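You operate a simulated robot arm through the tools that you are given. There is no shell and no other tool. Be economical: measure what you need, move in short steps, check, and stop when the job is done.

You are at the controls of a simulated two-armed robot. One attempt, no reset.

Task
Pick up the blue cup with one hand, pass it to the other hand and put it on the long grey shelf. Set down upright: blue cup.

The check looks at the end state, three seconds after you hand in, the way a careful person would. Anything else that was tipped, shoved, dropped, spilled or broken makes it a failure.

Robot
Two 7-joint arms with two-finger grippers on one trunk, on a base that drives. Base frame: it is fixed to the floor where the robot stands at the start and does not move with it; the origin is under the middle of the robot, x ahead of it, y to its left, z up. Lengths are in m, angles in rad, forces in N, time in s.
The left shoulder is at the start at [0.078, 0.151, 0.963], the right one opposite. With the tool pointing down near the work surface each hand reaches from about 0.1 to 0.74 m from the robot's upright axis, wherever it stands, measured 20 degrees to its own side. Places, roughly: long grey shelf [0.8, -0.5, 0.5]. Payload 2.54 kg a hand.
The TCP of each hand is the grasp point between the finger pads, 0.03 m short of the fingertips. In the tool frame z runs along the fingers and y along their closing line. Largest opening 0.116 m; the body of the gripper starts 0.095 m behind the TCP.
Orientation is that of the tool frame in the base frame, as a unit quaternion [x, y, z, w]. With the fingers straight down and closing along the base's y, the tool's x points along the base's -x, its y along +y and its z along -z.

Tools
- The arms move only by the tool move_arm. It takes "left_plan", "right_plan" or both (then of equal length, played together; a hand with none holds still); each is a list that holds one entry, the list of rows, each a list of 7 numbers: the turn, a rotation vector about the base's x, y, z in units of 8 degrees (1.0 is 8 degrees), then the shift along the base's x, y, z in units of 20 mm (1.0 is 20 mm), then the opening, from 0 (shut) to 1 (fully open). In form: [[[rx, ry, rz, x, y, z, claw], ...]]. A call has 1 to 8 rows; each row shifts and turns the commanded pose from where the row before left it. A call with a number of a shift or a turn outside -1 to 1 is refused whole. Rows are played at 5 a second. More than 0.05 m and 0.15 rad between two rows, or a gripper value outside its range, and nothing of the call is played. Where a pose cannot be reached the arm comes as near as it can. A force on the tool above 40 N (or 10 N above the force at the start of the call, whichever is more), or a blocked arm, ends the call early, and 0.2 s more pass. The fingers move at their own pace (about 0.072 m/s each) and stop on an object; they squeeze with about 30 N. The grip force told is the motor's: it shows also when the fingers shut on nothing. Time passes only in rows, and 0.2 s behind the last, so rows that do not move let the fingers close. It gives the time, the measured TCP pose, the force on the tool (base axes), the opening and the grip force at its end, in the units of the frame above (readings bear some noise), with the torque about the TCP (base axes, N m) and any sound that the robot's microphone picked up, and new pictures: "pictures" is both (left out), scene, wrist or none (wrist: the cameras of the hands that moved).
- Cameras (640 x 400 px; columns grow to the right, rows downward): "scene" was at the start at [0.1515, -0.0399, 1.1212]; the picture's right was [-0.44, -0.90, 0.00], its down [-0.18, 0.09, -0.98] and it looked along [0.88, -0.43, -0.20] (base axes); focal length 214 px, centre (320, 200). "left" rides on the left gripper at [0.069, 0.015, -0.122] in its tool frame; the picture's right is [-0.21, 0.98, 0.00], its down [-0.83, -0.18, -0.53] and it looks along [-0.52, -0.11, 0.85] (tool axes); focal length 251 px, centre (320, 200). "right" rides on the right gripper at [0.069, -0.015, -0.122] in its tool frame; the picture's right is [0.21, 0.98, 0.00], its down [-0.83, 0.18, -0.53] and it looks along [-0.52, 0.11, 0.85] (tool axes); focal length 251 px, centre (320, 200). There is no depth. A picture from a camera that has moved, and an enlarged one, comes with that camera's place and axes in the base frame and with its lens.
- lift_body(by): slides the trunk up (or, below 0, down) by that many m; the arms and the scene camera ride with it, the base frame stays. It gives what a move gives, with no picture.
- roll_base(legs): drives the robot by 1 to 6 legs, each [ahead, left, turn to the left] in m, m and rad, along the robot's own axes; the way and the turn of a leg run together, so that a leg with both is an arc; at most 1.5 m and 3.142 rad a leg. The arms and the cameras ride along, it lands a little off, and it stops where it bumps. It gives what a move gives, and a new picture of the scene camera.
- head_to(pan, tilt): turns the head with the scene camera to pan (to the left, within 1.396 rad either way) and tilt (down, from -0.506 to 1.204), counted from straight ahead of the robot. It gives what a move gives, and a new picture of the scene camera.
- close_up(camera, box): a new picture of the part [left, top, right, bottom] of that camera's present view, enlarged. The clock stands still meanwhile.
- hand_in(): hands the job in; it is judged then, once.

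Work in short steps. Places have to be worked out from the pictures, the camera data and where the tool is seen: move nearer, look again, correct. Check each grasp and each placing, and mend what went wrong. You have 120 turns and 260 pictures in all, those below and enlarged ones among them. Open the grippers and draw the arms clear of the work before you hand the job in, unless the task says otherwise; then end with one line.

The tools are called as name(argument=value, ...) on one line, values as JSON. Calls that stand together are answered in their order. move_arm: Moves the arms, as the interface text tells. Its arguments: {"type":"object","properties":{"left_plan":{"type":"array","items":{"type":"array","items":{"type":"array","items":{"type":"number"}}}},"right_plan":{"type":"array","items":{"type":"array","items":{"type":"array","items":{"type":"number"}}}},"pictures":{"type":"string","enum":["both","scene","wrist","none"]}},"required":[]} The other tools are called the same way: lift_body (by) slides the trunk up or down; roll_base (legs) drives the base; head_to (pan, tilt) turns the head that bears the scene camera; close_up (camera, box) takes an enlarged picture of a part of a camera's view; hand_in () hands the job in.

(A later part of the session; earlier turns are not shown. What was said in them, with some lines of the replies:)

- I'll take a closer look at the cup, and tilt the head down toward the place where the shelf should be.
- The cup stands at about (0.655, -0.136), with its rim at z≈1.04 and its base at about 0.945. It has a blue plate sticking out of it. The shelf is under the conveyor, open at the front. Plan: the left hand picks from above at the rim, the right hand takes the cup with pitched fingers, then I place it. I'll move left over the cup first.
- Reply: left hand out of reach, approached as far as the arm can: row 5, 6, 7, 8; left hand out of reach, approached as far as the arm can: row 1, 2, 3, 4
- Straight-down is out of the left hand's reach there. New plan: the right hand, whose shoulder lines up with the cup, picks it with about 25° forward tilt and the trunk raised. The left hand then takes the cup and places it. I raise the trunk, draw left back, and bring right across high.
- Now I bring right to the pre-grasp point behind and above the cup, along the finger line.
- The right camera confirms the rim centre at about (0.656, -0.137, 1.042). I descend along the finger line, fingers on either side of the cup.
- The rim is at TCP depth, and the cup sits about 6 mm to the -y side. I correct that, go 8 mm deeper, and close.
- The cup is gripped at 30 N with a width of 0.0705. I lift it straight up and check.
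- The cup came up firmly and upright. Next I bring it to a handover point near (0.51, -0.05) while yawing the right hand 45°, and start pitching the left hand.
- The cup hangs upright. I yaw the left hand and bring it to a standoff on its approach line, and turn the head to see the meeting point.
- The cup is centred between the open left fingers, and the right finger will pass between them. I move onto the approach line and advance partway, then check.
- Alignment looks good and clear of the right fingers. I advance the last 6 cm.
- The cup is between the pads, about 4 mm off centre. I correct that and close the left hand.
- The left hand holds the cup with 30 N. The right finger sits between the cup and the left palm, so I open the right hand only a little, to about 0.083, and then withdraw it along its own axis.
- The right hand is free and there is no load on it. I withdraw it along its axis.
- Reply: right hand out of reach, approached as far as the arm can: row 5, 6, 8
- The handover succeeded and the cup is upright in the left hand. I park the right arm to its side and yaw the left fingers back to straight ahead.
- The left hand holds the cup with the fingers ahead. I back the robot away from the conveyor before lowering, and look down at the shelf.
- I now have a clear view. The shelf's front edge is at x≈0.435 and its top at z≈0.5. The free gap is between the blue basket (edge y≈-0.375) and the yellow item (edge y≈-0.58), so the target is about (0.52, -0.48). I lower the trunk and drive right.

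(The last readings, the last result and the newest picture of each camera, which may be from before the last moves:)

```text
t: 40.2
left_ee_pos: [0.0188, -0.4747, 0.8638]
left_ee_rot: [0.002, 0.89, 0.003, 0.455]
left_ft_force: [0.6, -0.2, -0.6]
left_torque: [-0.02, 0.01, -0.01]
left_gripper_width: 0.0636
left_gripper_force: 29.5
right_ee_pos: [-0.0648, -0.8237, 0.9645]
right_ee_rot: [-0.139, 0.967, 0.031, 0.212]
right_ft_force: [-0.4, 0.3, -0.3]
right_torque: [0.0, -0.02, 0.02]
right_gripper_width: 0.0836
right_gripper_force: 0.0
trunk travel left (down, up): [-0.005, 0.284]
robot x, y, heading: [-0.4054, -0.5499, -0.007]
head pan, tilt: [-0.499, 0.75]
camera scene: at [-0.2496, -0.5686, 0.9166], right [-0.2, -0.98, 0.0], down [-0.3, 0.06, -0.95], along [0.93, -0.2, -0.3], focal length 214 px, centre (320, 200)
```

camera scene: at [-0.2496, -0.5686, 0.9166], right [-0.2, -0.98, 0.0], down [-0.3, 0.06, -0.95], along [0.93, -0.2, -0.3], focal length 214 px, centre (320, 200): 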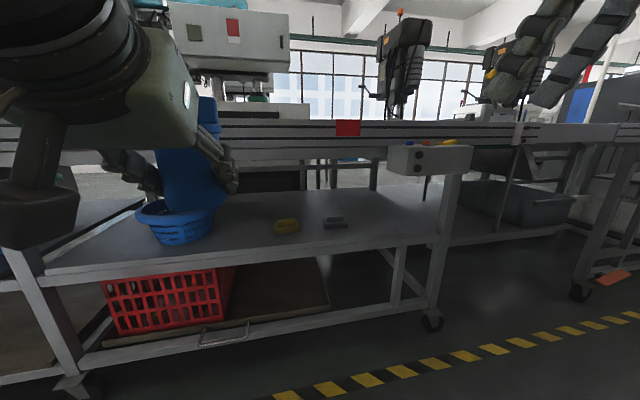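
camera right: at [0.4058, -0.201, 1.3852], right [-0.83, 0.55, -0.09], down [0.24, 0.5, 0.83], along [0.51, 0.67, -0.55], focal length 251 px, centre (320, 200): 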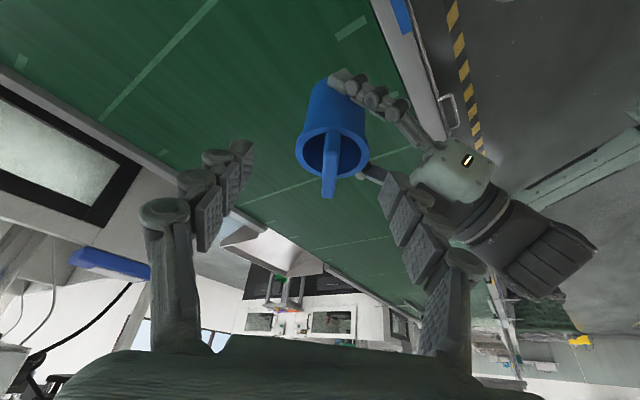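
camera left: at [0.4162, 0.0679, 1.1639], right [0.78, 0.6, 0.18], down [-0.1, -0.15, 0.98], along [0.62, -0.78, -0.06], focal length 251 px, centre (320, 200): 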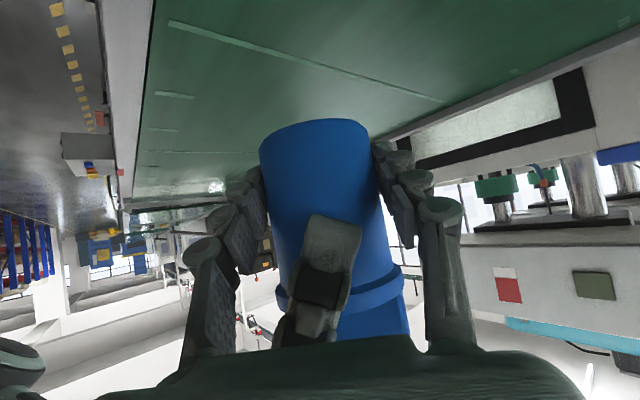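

The view is clear. I lower the left hand and stretch it forward while still well off the shelf.

move_arm(left_plan=[[[0, 0, 0, 0.5, 0, -1, 0], [0, 0, 0, 0.5, 0, -1, 0], [0, 0, 0, 0.5, 0, -1, 0], [0, 0, 0, 0.5, 0, -1, 0], [0, 0, 0, 0.5, 0, -1, 0], [0, 0, 0, 0.5, 0, -1, 0], [0, 0, 0, 0.5, 0, -1, 0], [0, 0, 0, 0.5, 0, -1, 0]]], pictures="none")

move_arm(left_plan=[[[0, 0, 0, 0.5, 0, -1, 0], [0, 0, 0, 0.5, 0, -1, 0], [0, 0, 0, 0.5, 0, -1, 0], [0, 0, 0, 0.5, 0, -1, 0], [0, 0, 0, 0.5, 0, -1, 0], [0, 0, 0, 0, 0, 0, 0]]], pictures="both")

```text
t: 42.0
left_ee_pos: [0.0995, -0.4742, 0.7042]
left_ee_rot: [0.002, 0.89, 0.003, 0.455]
left_ft_force: [-0.1, 0.0, 0.3]
left_torque: [0.01, 0.03, 0.01]
left_gripper_width: 0.0632
left_gripper_force: 29.8
right_ee_pos: [-0.065, -0.8219, 0.9641]
right_ee_rot: [-0.139, 0.967, 0.031, 0.213]
right_ft_force: [0.4, -0.7, -0.9]
right_torque: [0.02, -0.02, 0.01]
right_gripper_width: 0.0837
right_gripper_force: 0.2
trunk travel left (down, up): [-0.005, 0.284]
robot x, y, heading: [-0.4073, -0.5504, -0.007]
head pan, tilt: [-0.499, 0.75]
```

```text
t: 43.4
left_ee_pos: [0.1491, -0.4733, 0.6042]
left_ee_rot: [0.002, 0.891, 0.002, 0.455]
left_ft_force: [-0.4, -0.6, 0.6]
left_torque: [-0.02, 0.05, 0.01]
left_gripper_width: 0.0637
left_gripper_force: 30.3
right_ee_pos: [-0.0656, -0.8234, 0.9644]
right_ee_rot: [-0.14, 0.967, 0.031, 0.213]
right_ft_force: [0.1, -0.8, -0.4]
right_torque: [-0.01, -0.01, 0.03]
right_gripper_width: 0.0836
right_gripper_force: 0.0
trunk travel left (down, up): [-0.005, 0.284]
robot x, y, heading: [-0.4078, -0.5488, -0.012]
head pan, tilt: [-0.499, 0.75]
camera scene: at [-0.2686, -0.5899, 0.877], right [-0.49, -0.87, 0.0], down [-0.6, 0.33, -0.73], along [0.64, -0.36, -0.68], focal length 214 px, centre (320, 200)
camera left: at [0.0095, -0.4595, 0.6211], right [0.13, 0.98, 0.18], down [0.05, -0.19, 0.98], along [0.99, -0.11, -0.07], focal length 251 px, centre (320, 200)
```

scene: 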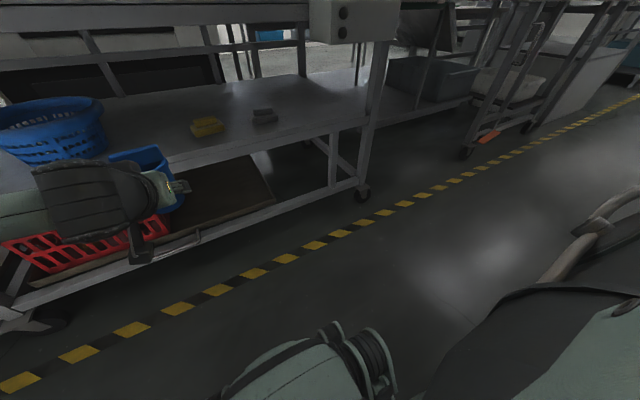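
left: 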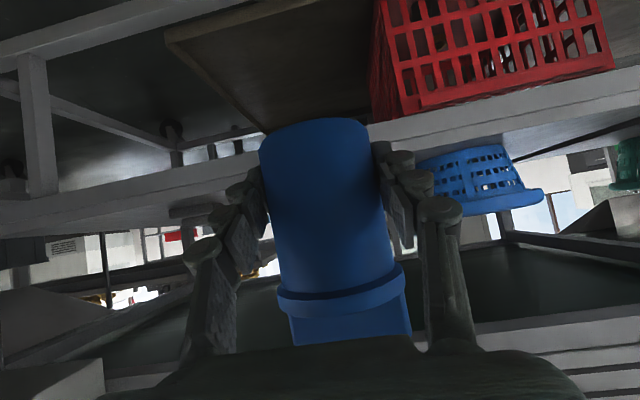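

The hand is at z=0.604, so the cup's bottom is at about 0.57, clear of the shelf top at 0.5. I look straight at the target gap before driving in.

head_to(pan=0.0, tilt=0.5)

```text
t: 44.3
left_ee_pos: [0.1488, -0.4737, 0.6047]
left_ee_rot: [0.001, 0.891, 0.003, 0.454]
left_ft_force: [0.5, 0.9, 0.1]
left_torque: [-0.01, 0.05, -0.01]
left_gripper_width: 0.0638
left_gripper_force: 30.3
right_ee_pos: [-0.0642, -0.8225, 0.9642]
right_ee_rot: [-0.14, 0.967, 0.031, 0.213]
right_ft_force: [0.5, -0.5, 0.4]
right_torque: [0.03, -0.02, -0.02]
right_gripper_width: 0.0838
right_gripper_force: 0.1
trunk travel left (down, up): [-0.005, 0.284]
robot x, y, heading: [-0.4107, -0.5496, -0.008]
head pan, tilt: [0.0, 0.499]
camera scene: at [-0.25, -0.5505, 0.8989], right [-0.01, -1.0, 0.0], down [-0.48, 0.01, -0.88], along [0.88, -0.01, -0.48], focal length 214 px, centre (320, 200)
```

scene: 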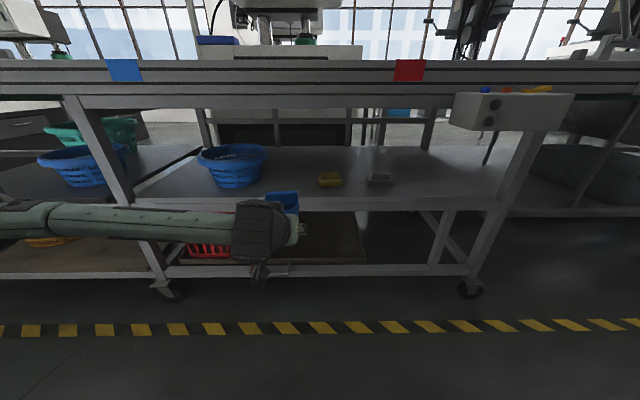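

The left forearm sticks out sideways toward the table leg. If I stretch the arm further ahead it will straighten and bring the elbow in, so I extend it 0.19 m. The cup stays above shelf level and under the conveyor.

move_arm(left_plan=[[[0, 0, 0, 1, 0, 0, 0], [0, 0, 0, 1, 0, 0, 0], [0, 0, 0, 1, 0, 0, 0], [0, 0, 0, 1, 0, 0, 0], [0, 0, 0, 1, 0, 0, 0], [0, 0, 0, 1, 0, 0, 0], [0, 0, 0, 1, 0, 0, 0], [0, 0, 0, 1, 0, 0, 0]]], pictures="both")

```text
t: 46.1
left_ee_pos: [0.3086, -0.4741, 0.6038]
left_ee_rot: [0.001, 0.891, 0.002, 0.455]
left_ft_force: [-0.4, -0.4, -0.7]
left_torque: [0.02, 0.04, -0.01]
left_gripper_width: 0.0636
left_gripper_force: 29.6
right_ee_pos: [-0.0647, -0.8228, 0.9648]
right_ee_rot: [-0.139, 0.967, 0.03, 0.212]
right_ft_force: [-0.8, 0.5, 0.4]
right_torque: [-0.02, 0.04, -0.02]
right_gripper_width: 0.0834
right_gripper_force: 0.0
trunk travel left (down, up): [-0.005, 0.284]
robot x, y, heading: [-0.4126, -0.5488, -0.01]
head pan, tilt: [0.0, 0.499]
camera scene: at [-0.25, -0.5504, 0.8989], right [-0.01, -1.0, 0.0], down [-0.48, 0.0, -0.88], along [0.88, -0.01, -0.48], focal length 214 px, centre (320, 200)
camera left: at [0.1692, -0.4595, 0.6209], right [0.13, 0.98, 0.18], down [0.05, -0.19, 0.98], along [0.99, -0.12, -0.07], focal length 251 px, centre (320, 200)
```

scene: 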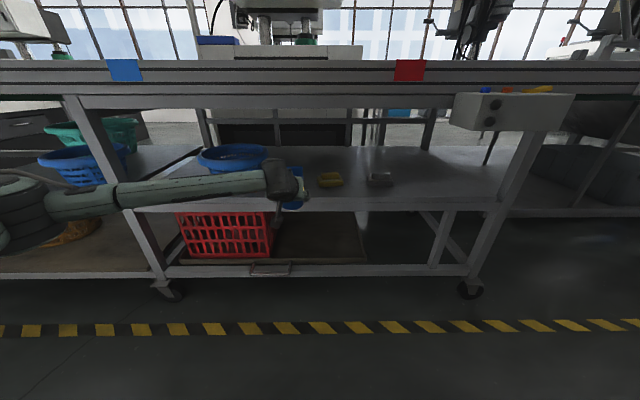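
left: 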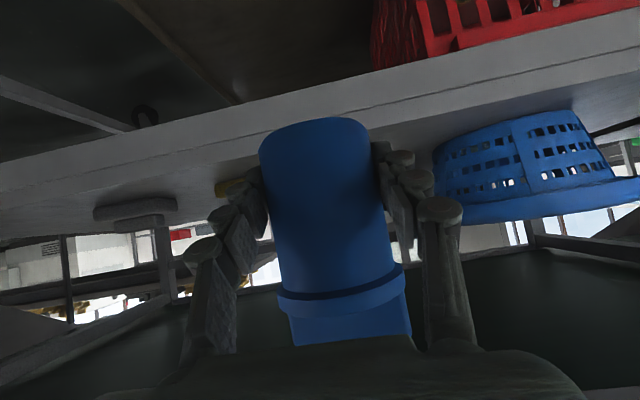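

The elbow has come in. I check the shelf edge height in the left camera before moving in.

close_up(camera="left", box=[120, 60, 440, 260])

```text
2.00 times, centred on (280, 160) of left
camera zoom: at [0.1692, -0.4595, 0.6209], right [0.13, 0.98, 0.18], down [0.05, -0.19, 0.98], along [0.99, -0.12, -0.07], focal length 503 px, centre (400, 280)
```

zoom: 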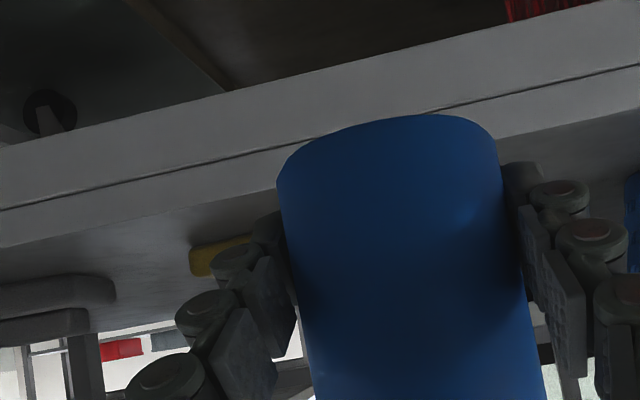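

Re-measuring gives a shelf top edge at x≈0.436, z≈0.537, higher than I first thought. The free gap is y≈-0.30 to -0.55. I raise the hand 3 cm, centre it at y=-0.444 and stretch a little more.

move_arm(left_plan=[[[0, 0, 0, 0, 0.5, 0.7, 0], [0, 0, 0, 0.5, 0.5, 0.8, 0], [0, 0, 0, 1, 0.5, 0, 0], [0, 0, 0, 1, 0, 0, 0], [0, 0, 0, 0, 0, 0, 0]]], pictures="both")

```text
t: 47.3
left_ee_pos: [0.3581, -0.4432, 0.6327]
left_ee_rot: [0.001, 0.891, 0.003, 0.454]
left_ft_force: [0.9, -0.1, -0.7]
left_torque: [-0.04, 0.03, -0.01]
left_gripper_width: 0.0635
left_gripper_force: 29.7
right_ee_pos: [-0.0649, -0.8233, 0.9637]
right_ee_rot: [-0.139, 0.967, 0.031, 0.212]
right_ft_force: [-0.1, -0.3, 0.5]
right_torque: [-0.01, 0.01, 0.0]
right_gripper_width: 0.0837
right_gripper_force: 0.0
trunk travel left (down, up): [-0.005, 0.284]
robot x, y, heading: [-0.4083, -0.548, -0.009]
head pan, tilt: [0.0, 0.499]
camera scene: at [-0.25, -0.5504, 0.8989], right [-0.01, -1.0, 0.0], down [-0.48, 0.0, -0.88], along [0.88, -0.01, -0.48], focal length 214 px, centre (320, 200)
camera left: at [0.2191, -0.4295, 0.6507], right [0.13, 0.98, 0.18], down [0.05, -0.19, 0.98], along [0.99, -0.12, -0.07], focal length 251 px, centre (320, 200)
```

scene: 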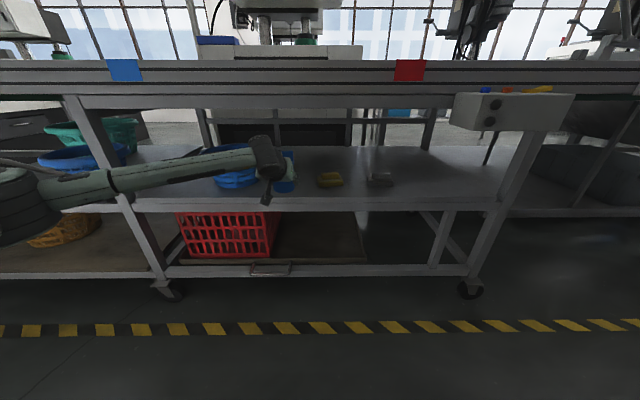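
left: 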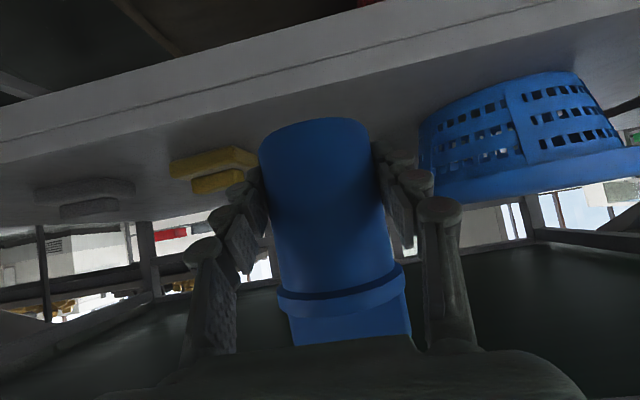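

The path is clear: shelf edge below, cup centred between the yellow item and the basket. I drive 0.15 m ahead.

roll_base(legs=[[0.15, 0, 0]])

close_up(camera="left", box=[0, 0, 640, 400])

```text
t: 48.7
left_ee_pos: [0.5113, -0.4469, 0.633]
left_ee_rot: [0.003, 0.891, 0.002, 0.454]
left_ft_force: [-0.3, -0.1, -0.6]
left_torque: [-0.01, 0.01, -0.02]
left_gripper_width: 0.0637
left_gripper_force: 30.0
right_ee_pos: [0.0874, -0.8235, 0.9637]
right_ee_rot: [-0.139, 0.967, 0.031, 0.213]
right_ft_force: [0.9, 0.1, -0.2]
right_torque: [0.0, -0.01, -0.02]
right_gripper_width: 0.0836
right_gripper_force: 0.0
trunk travel left (down, up): [-0.005, 0.284]
robot x, y, heading: [-0.2626, -0.5539, -0.014]
head pan, tilt: [0.0, 0.499]
camera scene: at [-0.0982, -0.5522, 0.8989], right [-0.01, -1.0, 0.0], down [-0.48, 0.01, -0.88], along [0.88, -0.01, -0.48], focal length 214 px, centre (320, 200)
```

scene: 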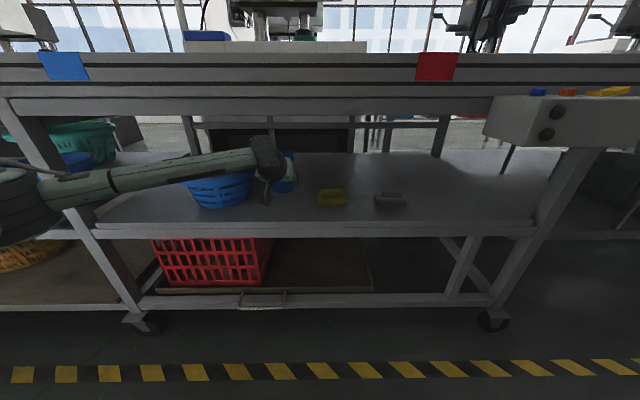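

```text
1.00 times, centred on (320, 200) of left (not enlarged: the box is as wide or as high as the picture)
camera zoom: at [0.3708, -0.4318, 0.6508], right [0.13, 0.98, 0.18], down [0.05, -0.19, 0.98], along [0.99, -0.12, -0.07], focal length 251 px, centre (320, 200)
```

zoom: 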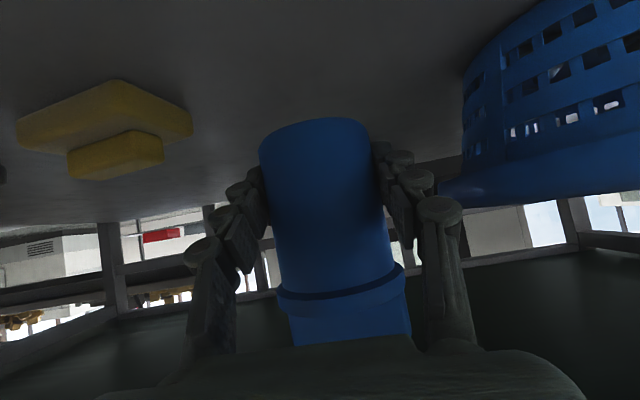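

The cup is over the shelf in the gap, with clearance both sides. I lower it most of the way.

move_arm(left_plan=[[[0, 0, 0, 0, 0, -0.7, 0], [0, 0, 0, 0, 0, -0.7, 0], [0, 0, 0, 0, 0, -0.6, 0], [0, 0, 0, 0, 0, -0.3, 0], [0, 0, 0, 0, 0, 0, 0]]], pictures="both")

```text
t: 49.9
left_ee_pos: [0.5107, -0.446, 0.588]
left_ee_rot: [0.002, 0.891, 0.003, 0.455]
left_ft_force: [0.0, -0.1, 0.3]
left_torque: [-0.03, 0.03, -0.01]
left_gripper_width: 0.0634
left_gripper_force: 30.1
right_ee_pos: [0.0868, -0.8245, 0.9645]
right_ee_rot: [-0.139, 0.967, 0.031, 0.211]
right_ft_force: [0.8, -0.5, 0.2]
right_torque: [0.01, 0.01, 0.02]
right_gripper_width: 0.0833
right_gripper_force: 0.0
trunk travel left (down, up): [-0.005, 0.284]
robot x, y, heading: [-0.2535, -0.5504, -0.009]
head pan, tilt: [0.0, 0.499]
camera scene: at [-0.0982, -0.5522, 0.8989], right [-0.01, -1.0, 0.0], down [-0.48, 0.01, -0.88], along [0.88, -0.01, -0.48], focal length 214 px, centre (320, 200)
camera left: at [0.3707, -0.4309, 0.6047], right [0.13, 0.98, 0.18], down [0.05, -0.19, 0.98], along [0.99, -0.12, -0.07], focal length 251 px, centre (320, 200)
```

scene: 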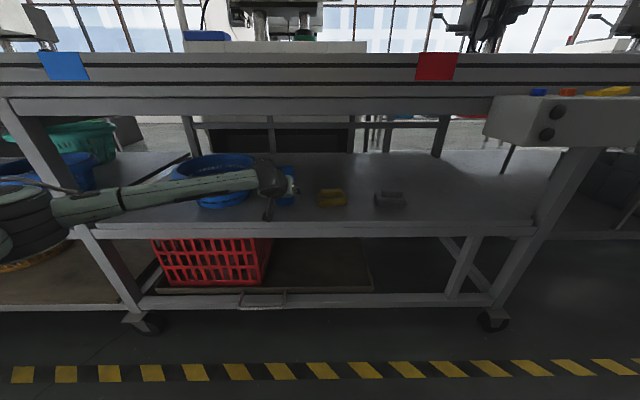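
left: 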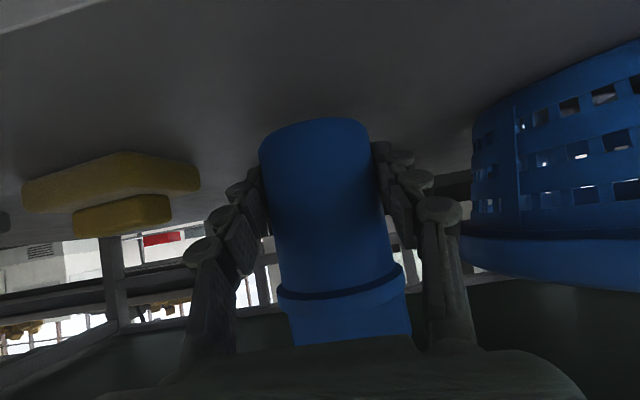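

No contact yet. I continue in 3 mm steps and watch the force.

move_arm(left_plan=[[[0, 0, 0, 0, 0, -0.15, 0], [0, 0, 0, 0, 0, -0.15, 0], [0, 0, 0, 0, 0, -0.15, 0], [0, 0, 0, 0, 0, 0, 0]]], pictures="none")

move_arm(left_plan=[[[0, 0, 0, 0, 0, -0.15, 0], [0, 0, 0, 0, 0, 0, 0]]], pictures="wrist")

```text
t: 50.9
left_ee_pos: [0.5109, -0.4451, 0.578]
left_ee_rot: [0.002, 0.89, 0.002, 0.455]
left_ft_force: [0.5, 0.0, 0.0]
left_torque: [0.0, 0.01, 0.04]
left_gripper_width: 0.0634
left_gripper_force: 29.9
right_ee_pos: [0.0873, -0.8242, 0.9629]
right_ee_rot: [-0.138, 0.967, 0.029, 0.213]
right_ft_force: [-1.4, 0.4, 0.5]
right_torque: [0.02, -0.01, -0.01]
right_gripper_width: 0.0836
right_gripper_force: 0.1
trunk travel left (down, up): [-0.005, 0.284]
robot x, y, heading: [-0.2591, -0.5506, -0.009]
head pan, tilt: [0.0, 0.499]
```

```text
t: 51.5
left_ee_pos: [0.5106, -0.4455, 0.5756]
left_ee_rot: [0.002, 0.891, 0.002, 0.455]
left_ft_force: [0.3, 0.5, -0.4]
left_torque: [0.0, 0.01, 0.02]
left_gripper_width: 0.0634
left_gripper_force: 30.1
right_ee_pos: [0.0865, -0.826, 0.9652]
right_ee_rot: [-0.138, 0.967, 0.03, 0.213]
right_ft_force: [0.9, -0.9, -0.4]
right_torque: [-0.01, -0.02, -0.02]
right_gripper_width: 0.0833
right_gripper_force: 0.0
trunk travel left (down, up): [-0.005, 0.284]
robot x, y, heading: [-0.2579, -0.5569, -0.008]
head pan, tilt: [0.0, 0.499]
camera left: at [0.3705, -0.4316, 0.5928], right [0.13, 0.98, 0.18], down [0.05, -0.19, 0.98], along [0.99, -0.12, -0.07], focal length 251 px, centre (320, 200)
```

left: 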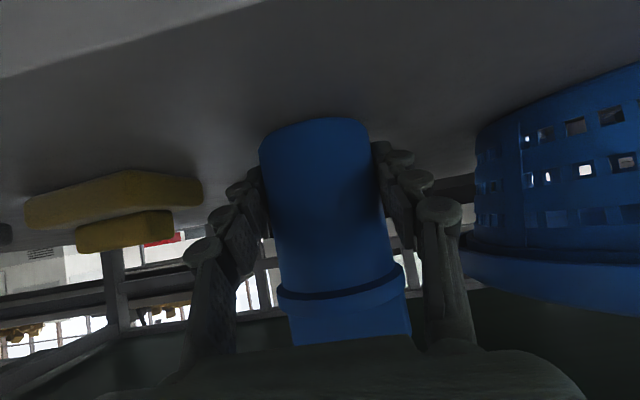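

Still no contact force. I keep stepping down.

move_arm(left_plan=[[[0, 0, 0, 0, 0, -0.15, 0], [0, 0, 0, 0, 0, -0.15, 0], [0, 0, 0, 0, 0, 0, 0]]], pictures="none")

move_arm(left_plan=[[[0, 0, 0, 0, 0, -0.15, 0], [0, 0, 0, 0, 0, 0, 0]]], pictures="wrist")

```text
t: 52.3
left_ee_pos: [0.5109, -0.4461, 0.5742]
left_ee_rot: [0.002, 0.888, 0.002, 0.459]
left_ft_force: [-1.4, 2.0, 14.7]
left_torque: [0.19, -0.49, 0.09]
left_gripper_width: 0.0633
left_gripper_force: 29.7
right_ee_pos: [0.0856, -0.8248, 0.965]
right_ee_rot: [-0.139, 0.967, 0.031, 0.214]
right_ft_force: [0.0, -1.0, -0.2]
right_torque: [-0.03, -0.02, -0.01]
right_gripper_width: 0.0835
right_gripper_force: 0.0
trunk travel left (down, up): [-0.005, 0.284]
robot x, y, heading: [-0.2579, -0.5534, -0.013]
head pan, tilt: [0.0, 0.499]
```

```text
t: 52.9
left_ee_pos: [0.5111, -0.4461, 0.5724]
left_ee_rot: [0.002, 0.889, 0.002, 0.458]
left_ft_force: [-0.1, 2.1, 21.2]
left_torque: [0.28, -0.2, 0.21]
left_gripper_width: 0.063
left_gripper_force: 29.9
right_ee_pos: [0.0836, -0.8255, 0.9653]
right_ee_rot: [-0.138, 0.966, 0.031, 0.214]
right_ft_force: [-0.1, 1.1, 0.2]
right_torque: [-0.01, 0.0, 0.01]
right_gripper_width: 0.0835
right_gripper_force: 0.0
trunk travel left (down, up): [-0.005, 0.284]
robot x, y, heading: [-0.2566, -0.5513, -0.005]
head pan, tilt: [0.0, 0.499]
camera left: at [0.371, -0.4314, 0.5878], right [0.13, 0.98, 0.18], down [0.04, -0.19, 0.98], along [0.99, -0.12, -0.07], focal length 251 px, centre (320, 200)
```

left: 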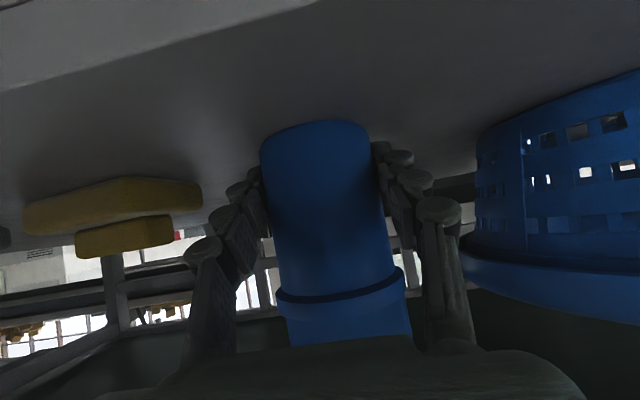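

Contact: 21 N upward, with the cup's bottom on the shelf. I relax 4 mm, then open the gripper slowly.

move_arm(left_plan=[[[0, 0, 0, 0, 0, 0.2, 0], [0, 0, 0, 0, 0, 0, 0]]], pictures="none")

move_arm(left_plan=[[[0, 0, 0, 0, 0, 0, 0.56], [0, 0, 0, 0, 0, 0, 0.6], [0, 0, 0, 0, 0, 0, 0.7], [0, 0, 0, 0, 0, 0, 0.8], [0, 0, 0, 0, 0, 0, 0.9], [0, 0, 0, 0, 0, 0, 0.9]]], pictures="both")

```text
t: 53.5
left_ee_pos: [0.5108, -0.4461, 0.5726]
left_ee_rot: [0.001, 0.89, 0.003, 0.456]
left_ft_force: [4.6, 2.8, 13.8]
left_torque: [0.21, -0.59, 0.07]
left_gripper_width: 0.0629
left_gripper_force: 29.9
right_ee_pos: [0.0848, -0.8252, 0.9649]
right_ee_rot: [-0.139, 0.967, 0.03, 0.213]
right_ft_force: [0.6, 0.3, 0.4]
right_torque: [0.01, 0.0, -0.01]
right_gripper_width: 0.0833
right_gripper_force: 0.0
trunk travel left (down, up): [-0.005, 0.284]
robot x, y, heading: [-0.2575, -0.5498, -0.01]
head pan, tilt: [0.0, 0.499]
```

```text
t: 54.9
left_ee_pos: [0.5111, -0.4462, 0.5702]
left_ee_rot: [0.002, 0.89, 0.002, 0.455]
left_ft_force: [0.4, 0.1, 0.1]
left_torque: [-0.02, -0.02, 0.01]
left_gripper_width: 0.1045
left_gripper_force: 0.0
right_ee_pos: [0.0871, -0.8249, 0.9643]
right_ee_rot: [-0.139, 0.967, 0.031, 0.212]
right_ft_force: [-0.5, 0.8, 0.7]
right_torque: [0.01, -0.01, 0.04]
right_gripper_width: 0.0833
right_gripper_force: 0.0
trunk travel left (down, up): [-0.005, 0.284]
robot x, y, heading: [-0.257, -0.548, -0.016]
head pan, tilt: [0.0, 0.499]
camera scene: at [-0.0982, -0.5522, 0.899], right [-0.01, -1.0, 0.0], down [-0.48, 0.01, -0.88], along [0.88, -0.01, -0.48], focal length 214 px, centre (320, 200)
camera left: at [0.371, -0.4322, 0.5877], right [0.13, 0.98, 0.18], down [0.05, -0.19, 0.98], along [0.99, -0.12, -0.07], focal length 251 px, centre (320, 200)
```

scene: 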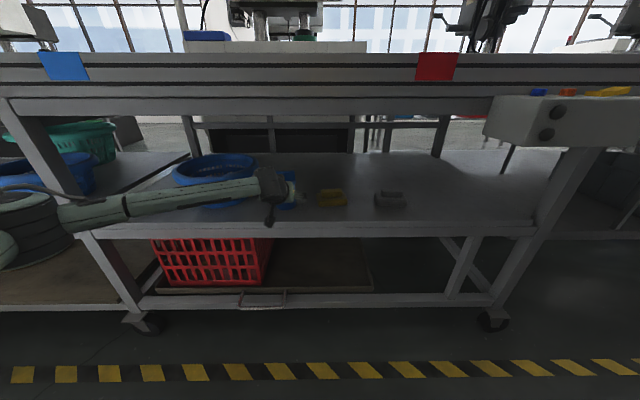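
left: 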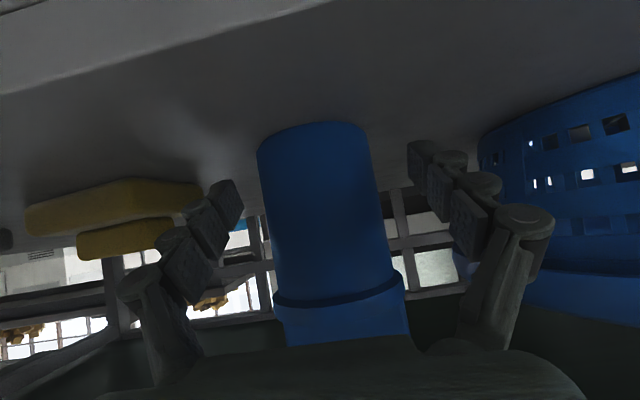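

The cup stands on its own and the forces are zero. I withdraw the hand straight back along its finger line.

move_arm(left_plan=[[[0, 0, 0, -0.6, 0, 0.3, 0.9], [0, 0, 0, -0.8, 0, 0.45, 0.9], [0, 0, 0, -0.9, 0, 0.5, 0.9], [0, 0, 0, -0.9, 0, 0.5, 0.9], [0, 0, 0, -0.9, 0, 0.4, 0.9], [0, 0, 0, -0.9, 0, 0.2, 0.9], [0, 0, 0, -0.9, 0, 0, 0.9], [0, 0, 0, 0, 0, 0, 0.9]]], pictures="both")

```text
t: 56.7
left_ee_pos: [0.3926, -0.4455, 0.6168]
left_ee_rot: [0.001, 0.89, 0.003, 0.455]
left_ft_force: [0.2, 0.8, 0.3]
left_torque: [0.0, 0.0, 0.02]
left_gripper_width: 0.1044
left_gripper_force: 0.0
right_ee_pos: [0.0862, -0.8259, 0.9631]
right_ee_rot: [-0.138, 0.967, 0.03, 0.212]
right_ft_force: [0.9, 0.9, 0.2]
right_torque: [0.02, 0.02, 0.01]
right_gripper_width: 0.0836
right_gripper_force: 0.0
trunk travel left (down, up): [-0.005, 0.284]
robot x, y, heading: [-0.2551, -0.5511, -0.015]
head pan, tilt: [0.0, 0.499]
camera scene: at [-0.0982, -0.5522, 0.899], right [-0.01, -1.0, 0.0], down [-0.48, 0.01, -0.88], along [0.88, -0.01, -0.48], focal length 214 px, centre (320, 200)
camera left: at [0.2534, -0.432, 0.6338], right [0.13, 0.98, 0.18], down [0.05, -0.19, 0.98], along [0.99, -0.12, -0.07], focal length 251 px, centre (320, 200)
```

scene: 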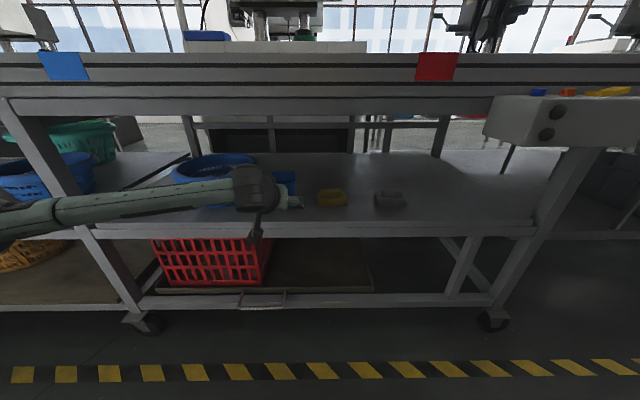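
left: 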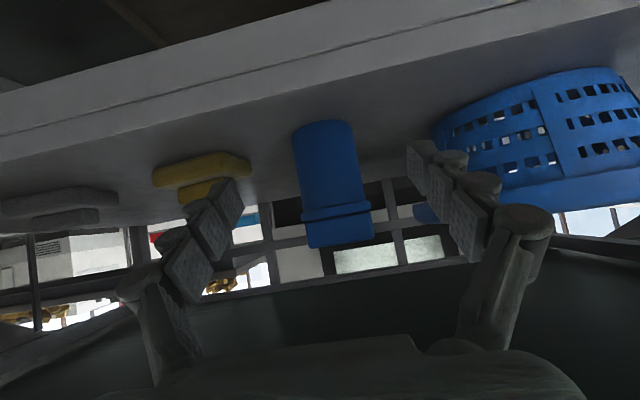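

The hand is clear of the cup, which stands upright between the yellow item and the basket. I back the robot away and take a last look.

roll_base(legs=[[-0.35, 0, 0]])

close_up(camera="scene", box=[200, 100, 400, 225])

close_up(camera="left", box=[200, 60, 520, 260])

```text
t: 59.0
left_ee_pos: [0.0382, -0.4422, 0.616]
left_ee_rot: [0.003, 0.89, 0.002, 0.455]
left_ft_force: [0.5, 0.1, 0.1]
left_torque: [0.0, 0.0, 0.01]
left_gripper_width: 0.1042
left_gripper_force: 0.0
right_ee_pos: [-0.2702, -0.8214, 0.9643]
right_ee_rot: [-0.137, 0.967, 0.03, 0.213]
right_ft_force: [-0.4, 0.4, -0.8]
right_torque: [0.02, -0.03, -0.01]
right_gripper_width: 0.0837
right_gripper_force: 0.0
trunk travel left (down, up): [-0.005, 0.284]
robot x, y, heading: [-0.6111, -0.5487, -0.019]
head pan, tilt: [0.0, 0.499]
camera scene: at [-0.4548, -0.5482, 0.899], right [-0.01, -1.0, 0.0], down [-0.48, 0.01, -0.88], along [0.88, -0.01, -0.48], focal length 214 px, centre (320, 200)
```

scene: 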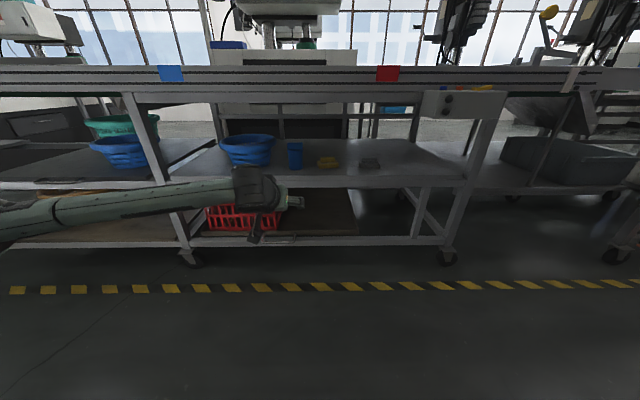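

```text
3.20 times, centred on (300, 162) of scene
camera zoom: at [-0.4548, -0.5482, 0.899], right [-0.01, -1.0, 0.0], down [-0.48, 0.01, -0.88], along [0.88, -0.01, -0.48], focal length 686 px, centre (384, 320)
```

zoom: 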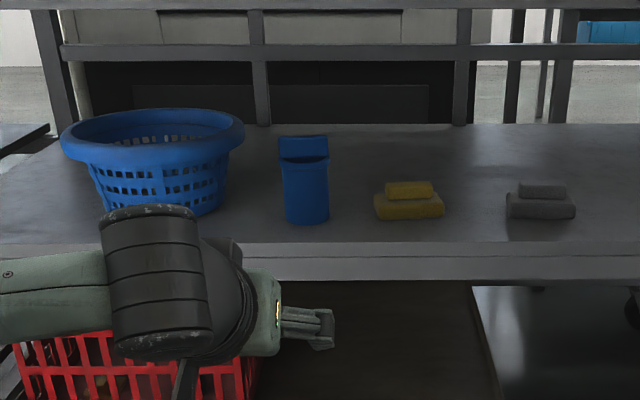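

```text
2.00 times, centred on (360, 160) of left
camera zoom: at [-0.1028, -0.4286, 0.6336], right [0.13, 0.98, 0.18], down [0.05, -0.19, 0.98], along [0.99, -0.12, -0.07], focal length 503 px, centre (240, 280)
```

zoom: 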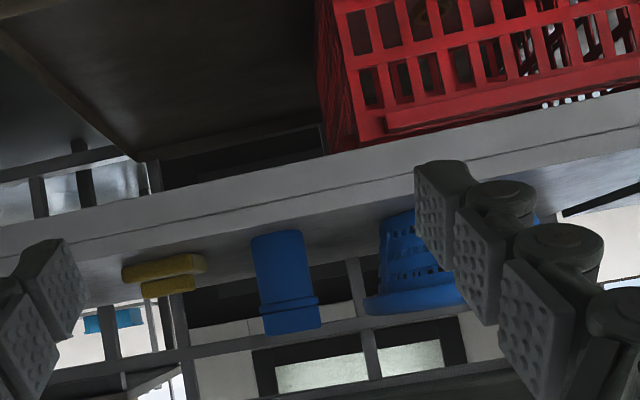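

The cup stands upright on the grey shelf, nothing else is disturbed, and both arms are clear with grippers open. I hand in.

hand_in()

```text
The job is handed in.
```

The blue cup was picked up with the right hand, passed to the left, and set upright on the long grey shelf; the last pictures show nothing else on the shelf disturbed, and the job is handed in.
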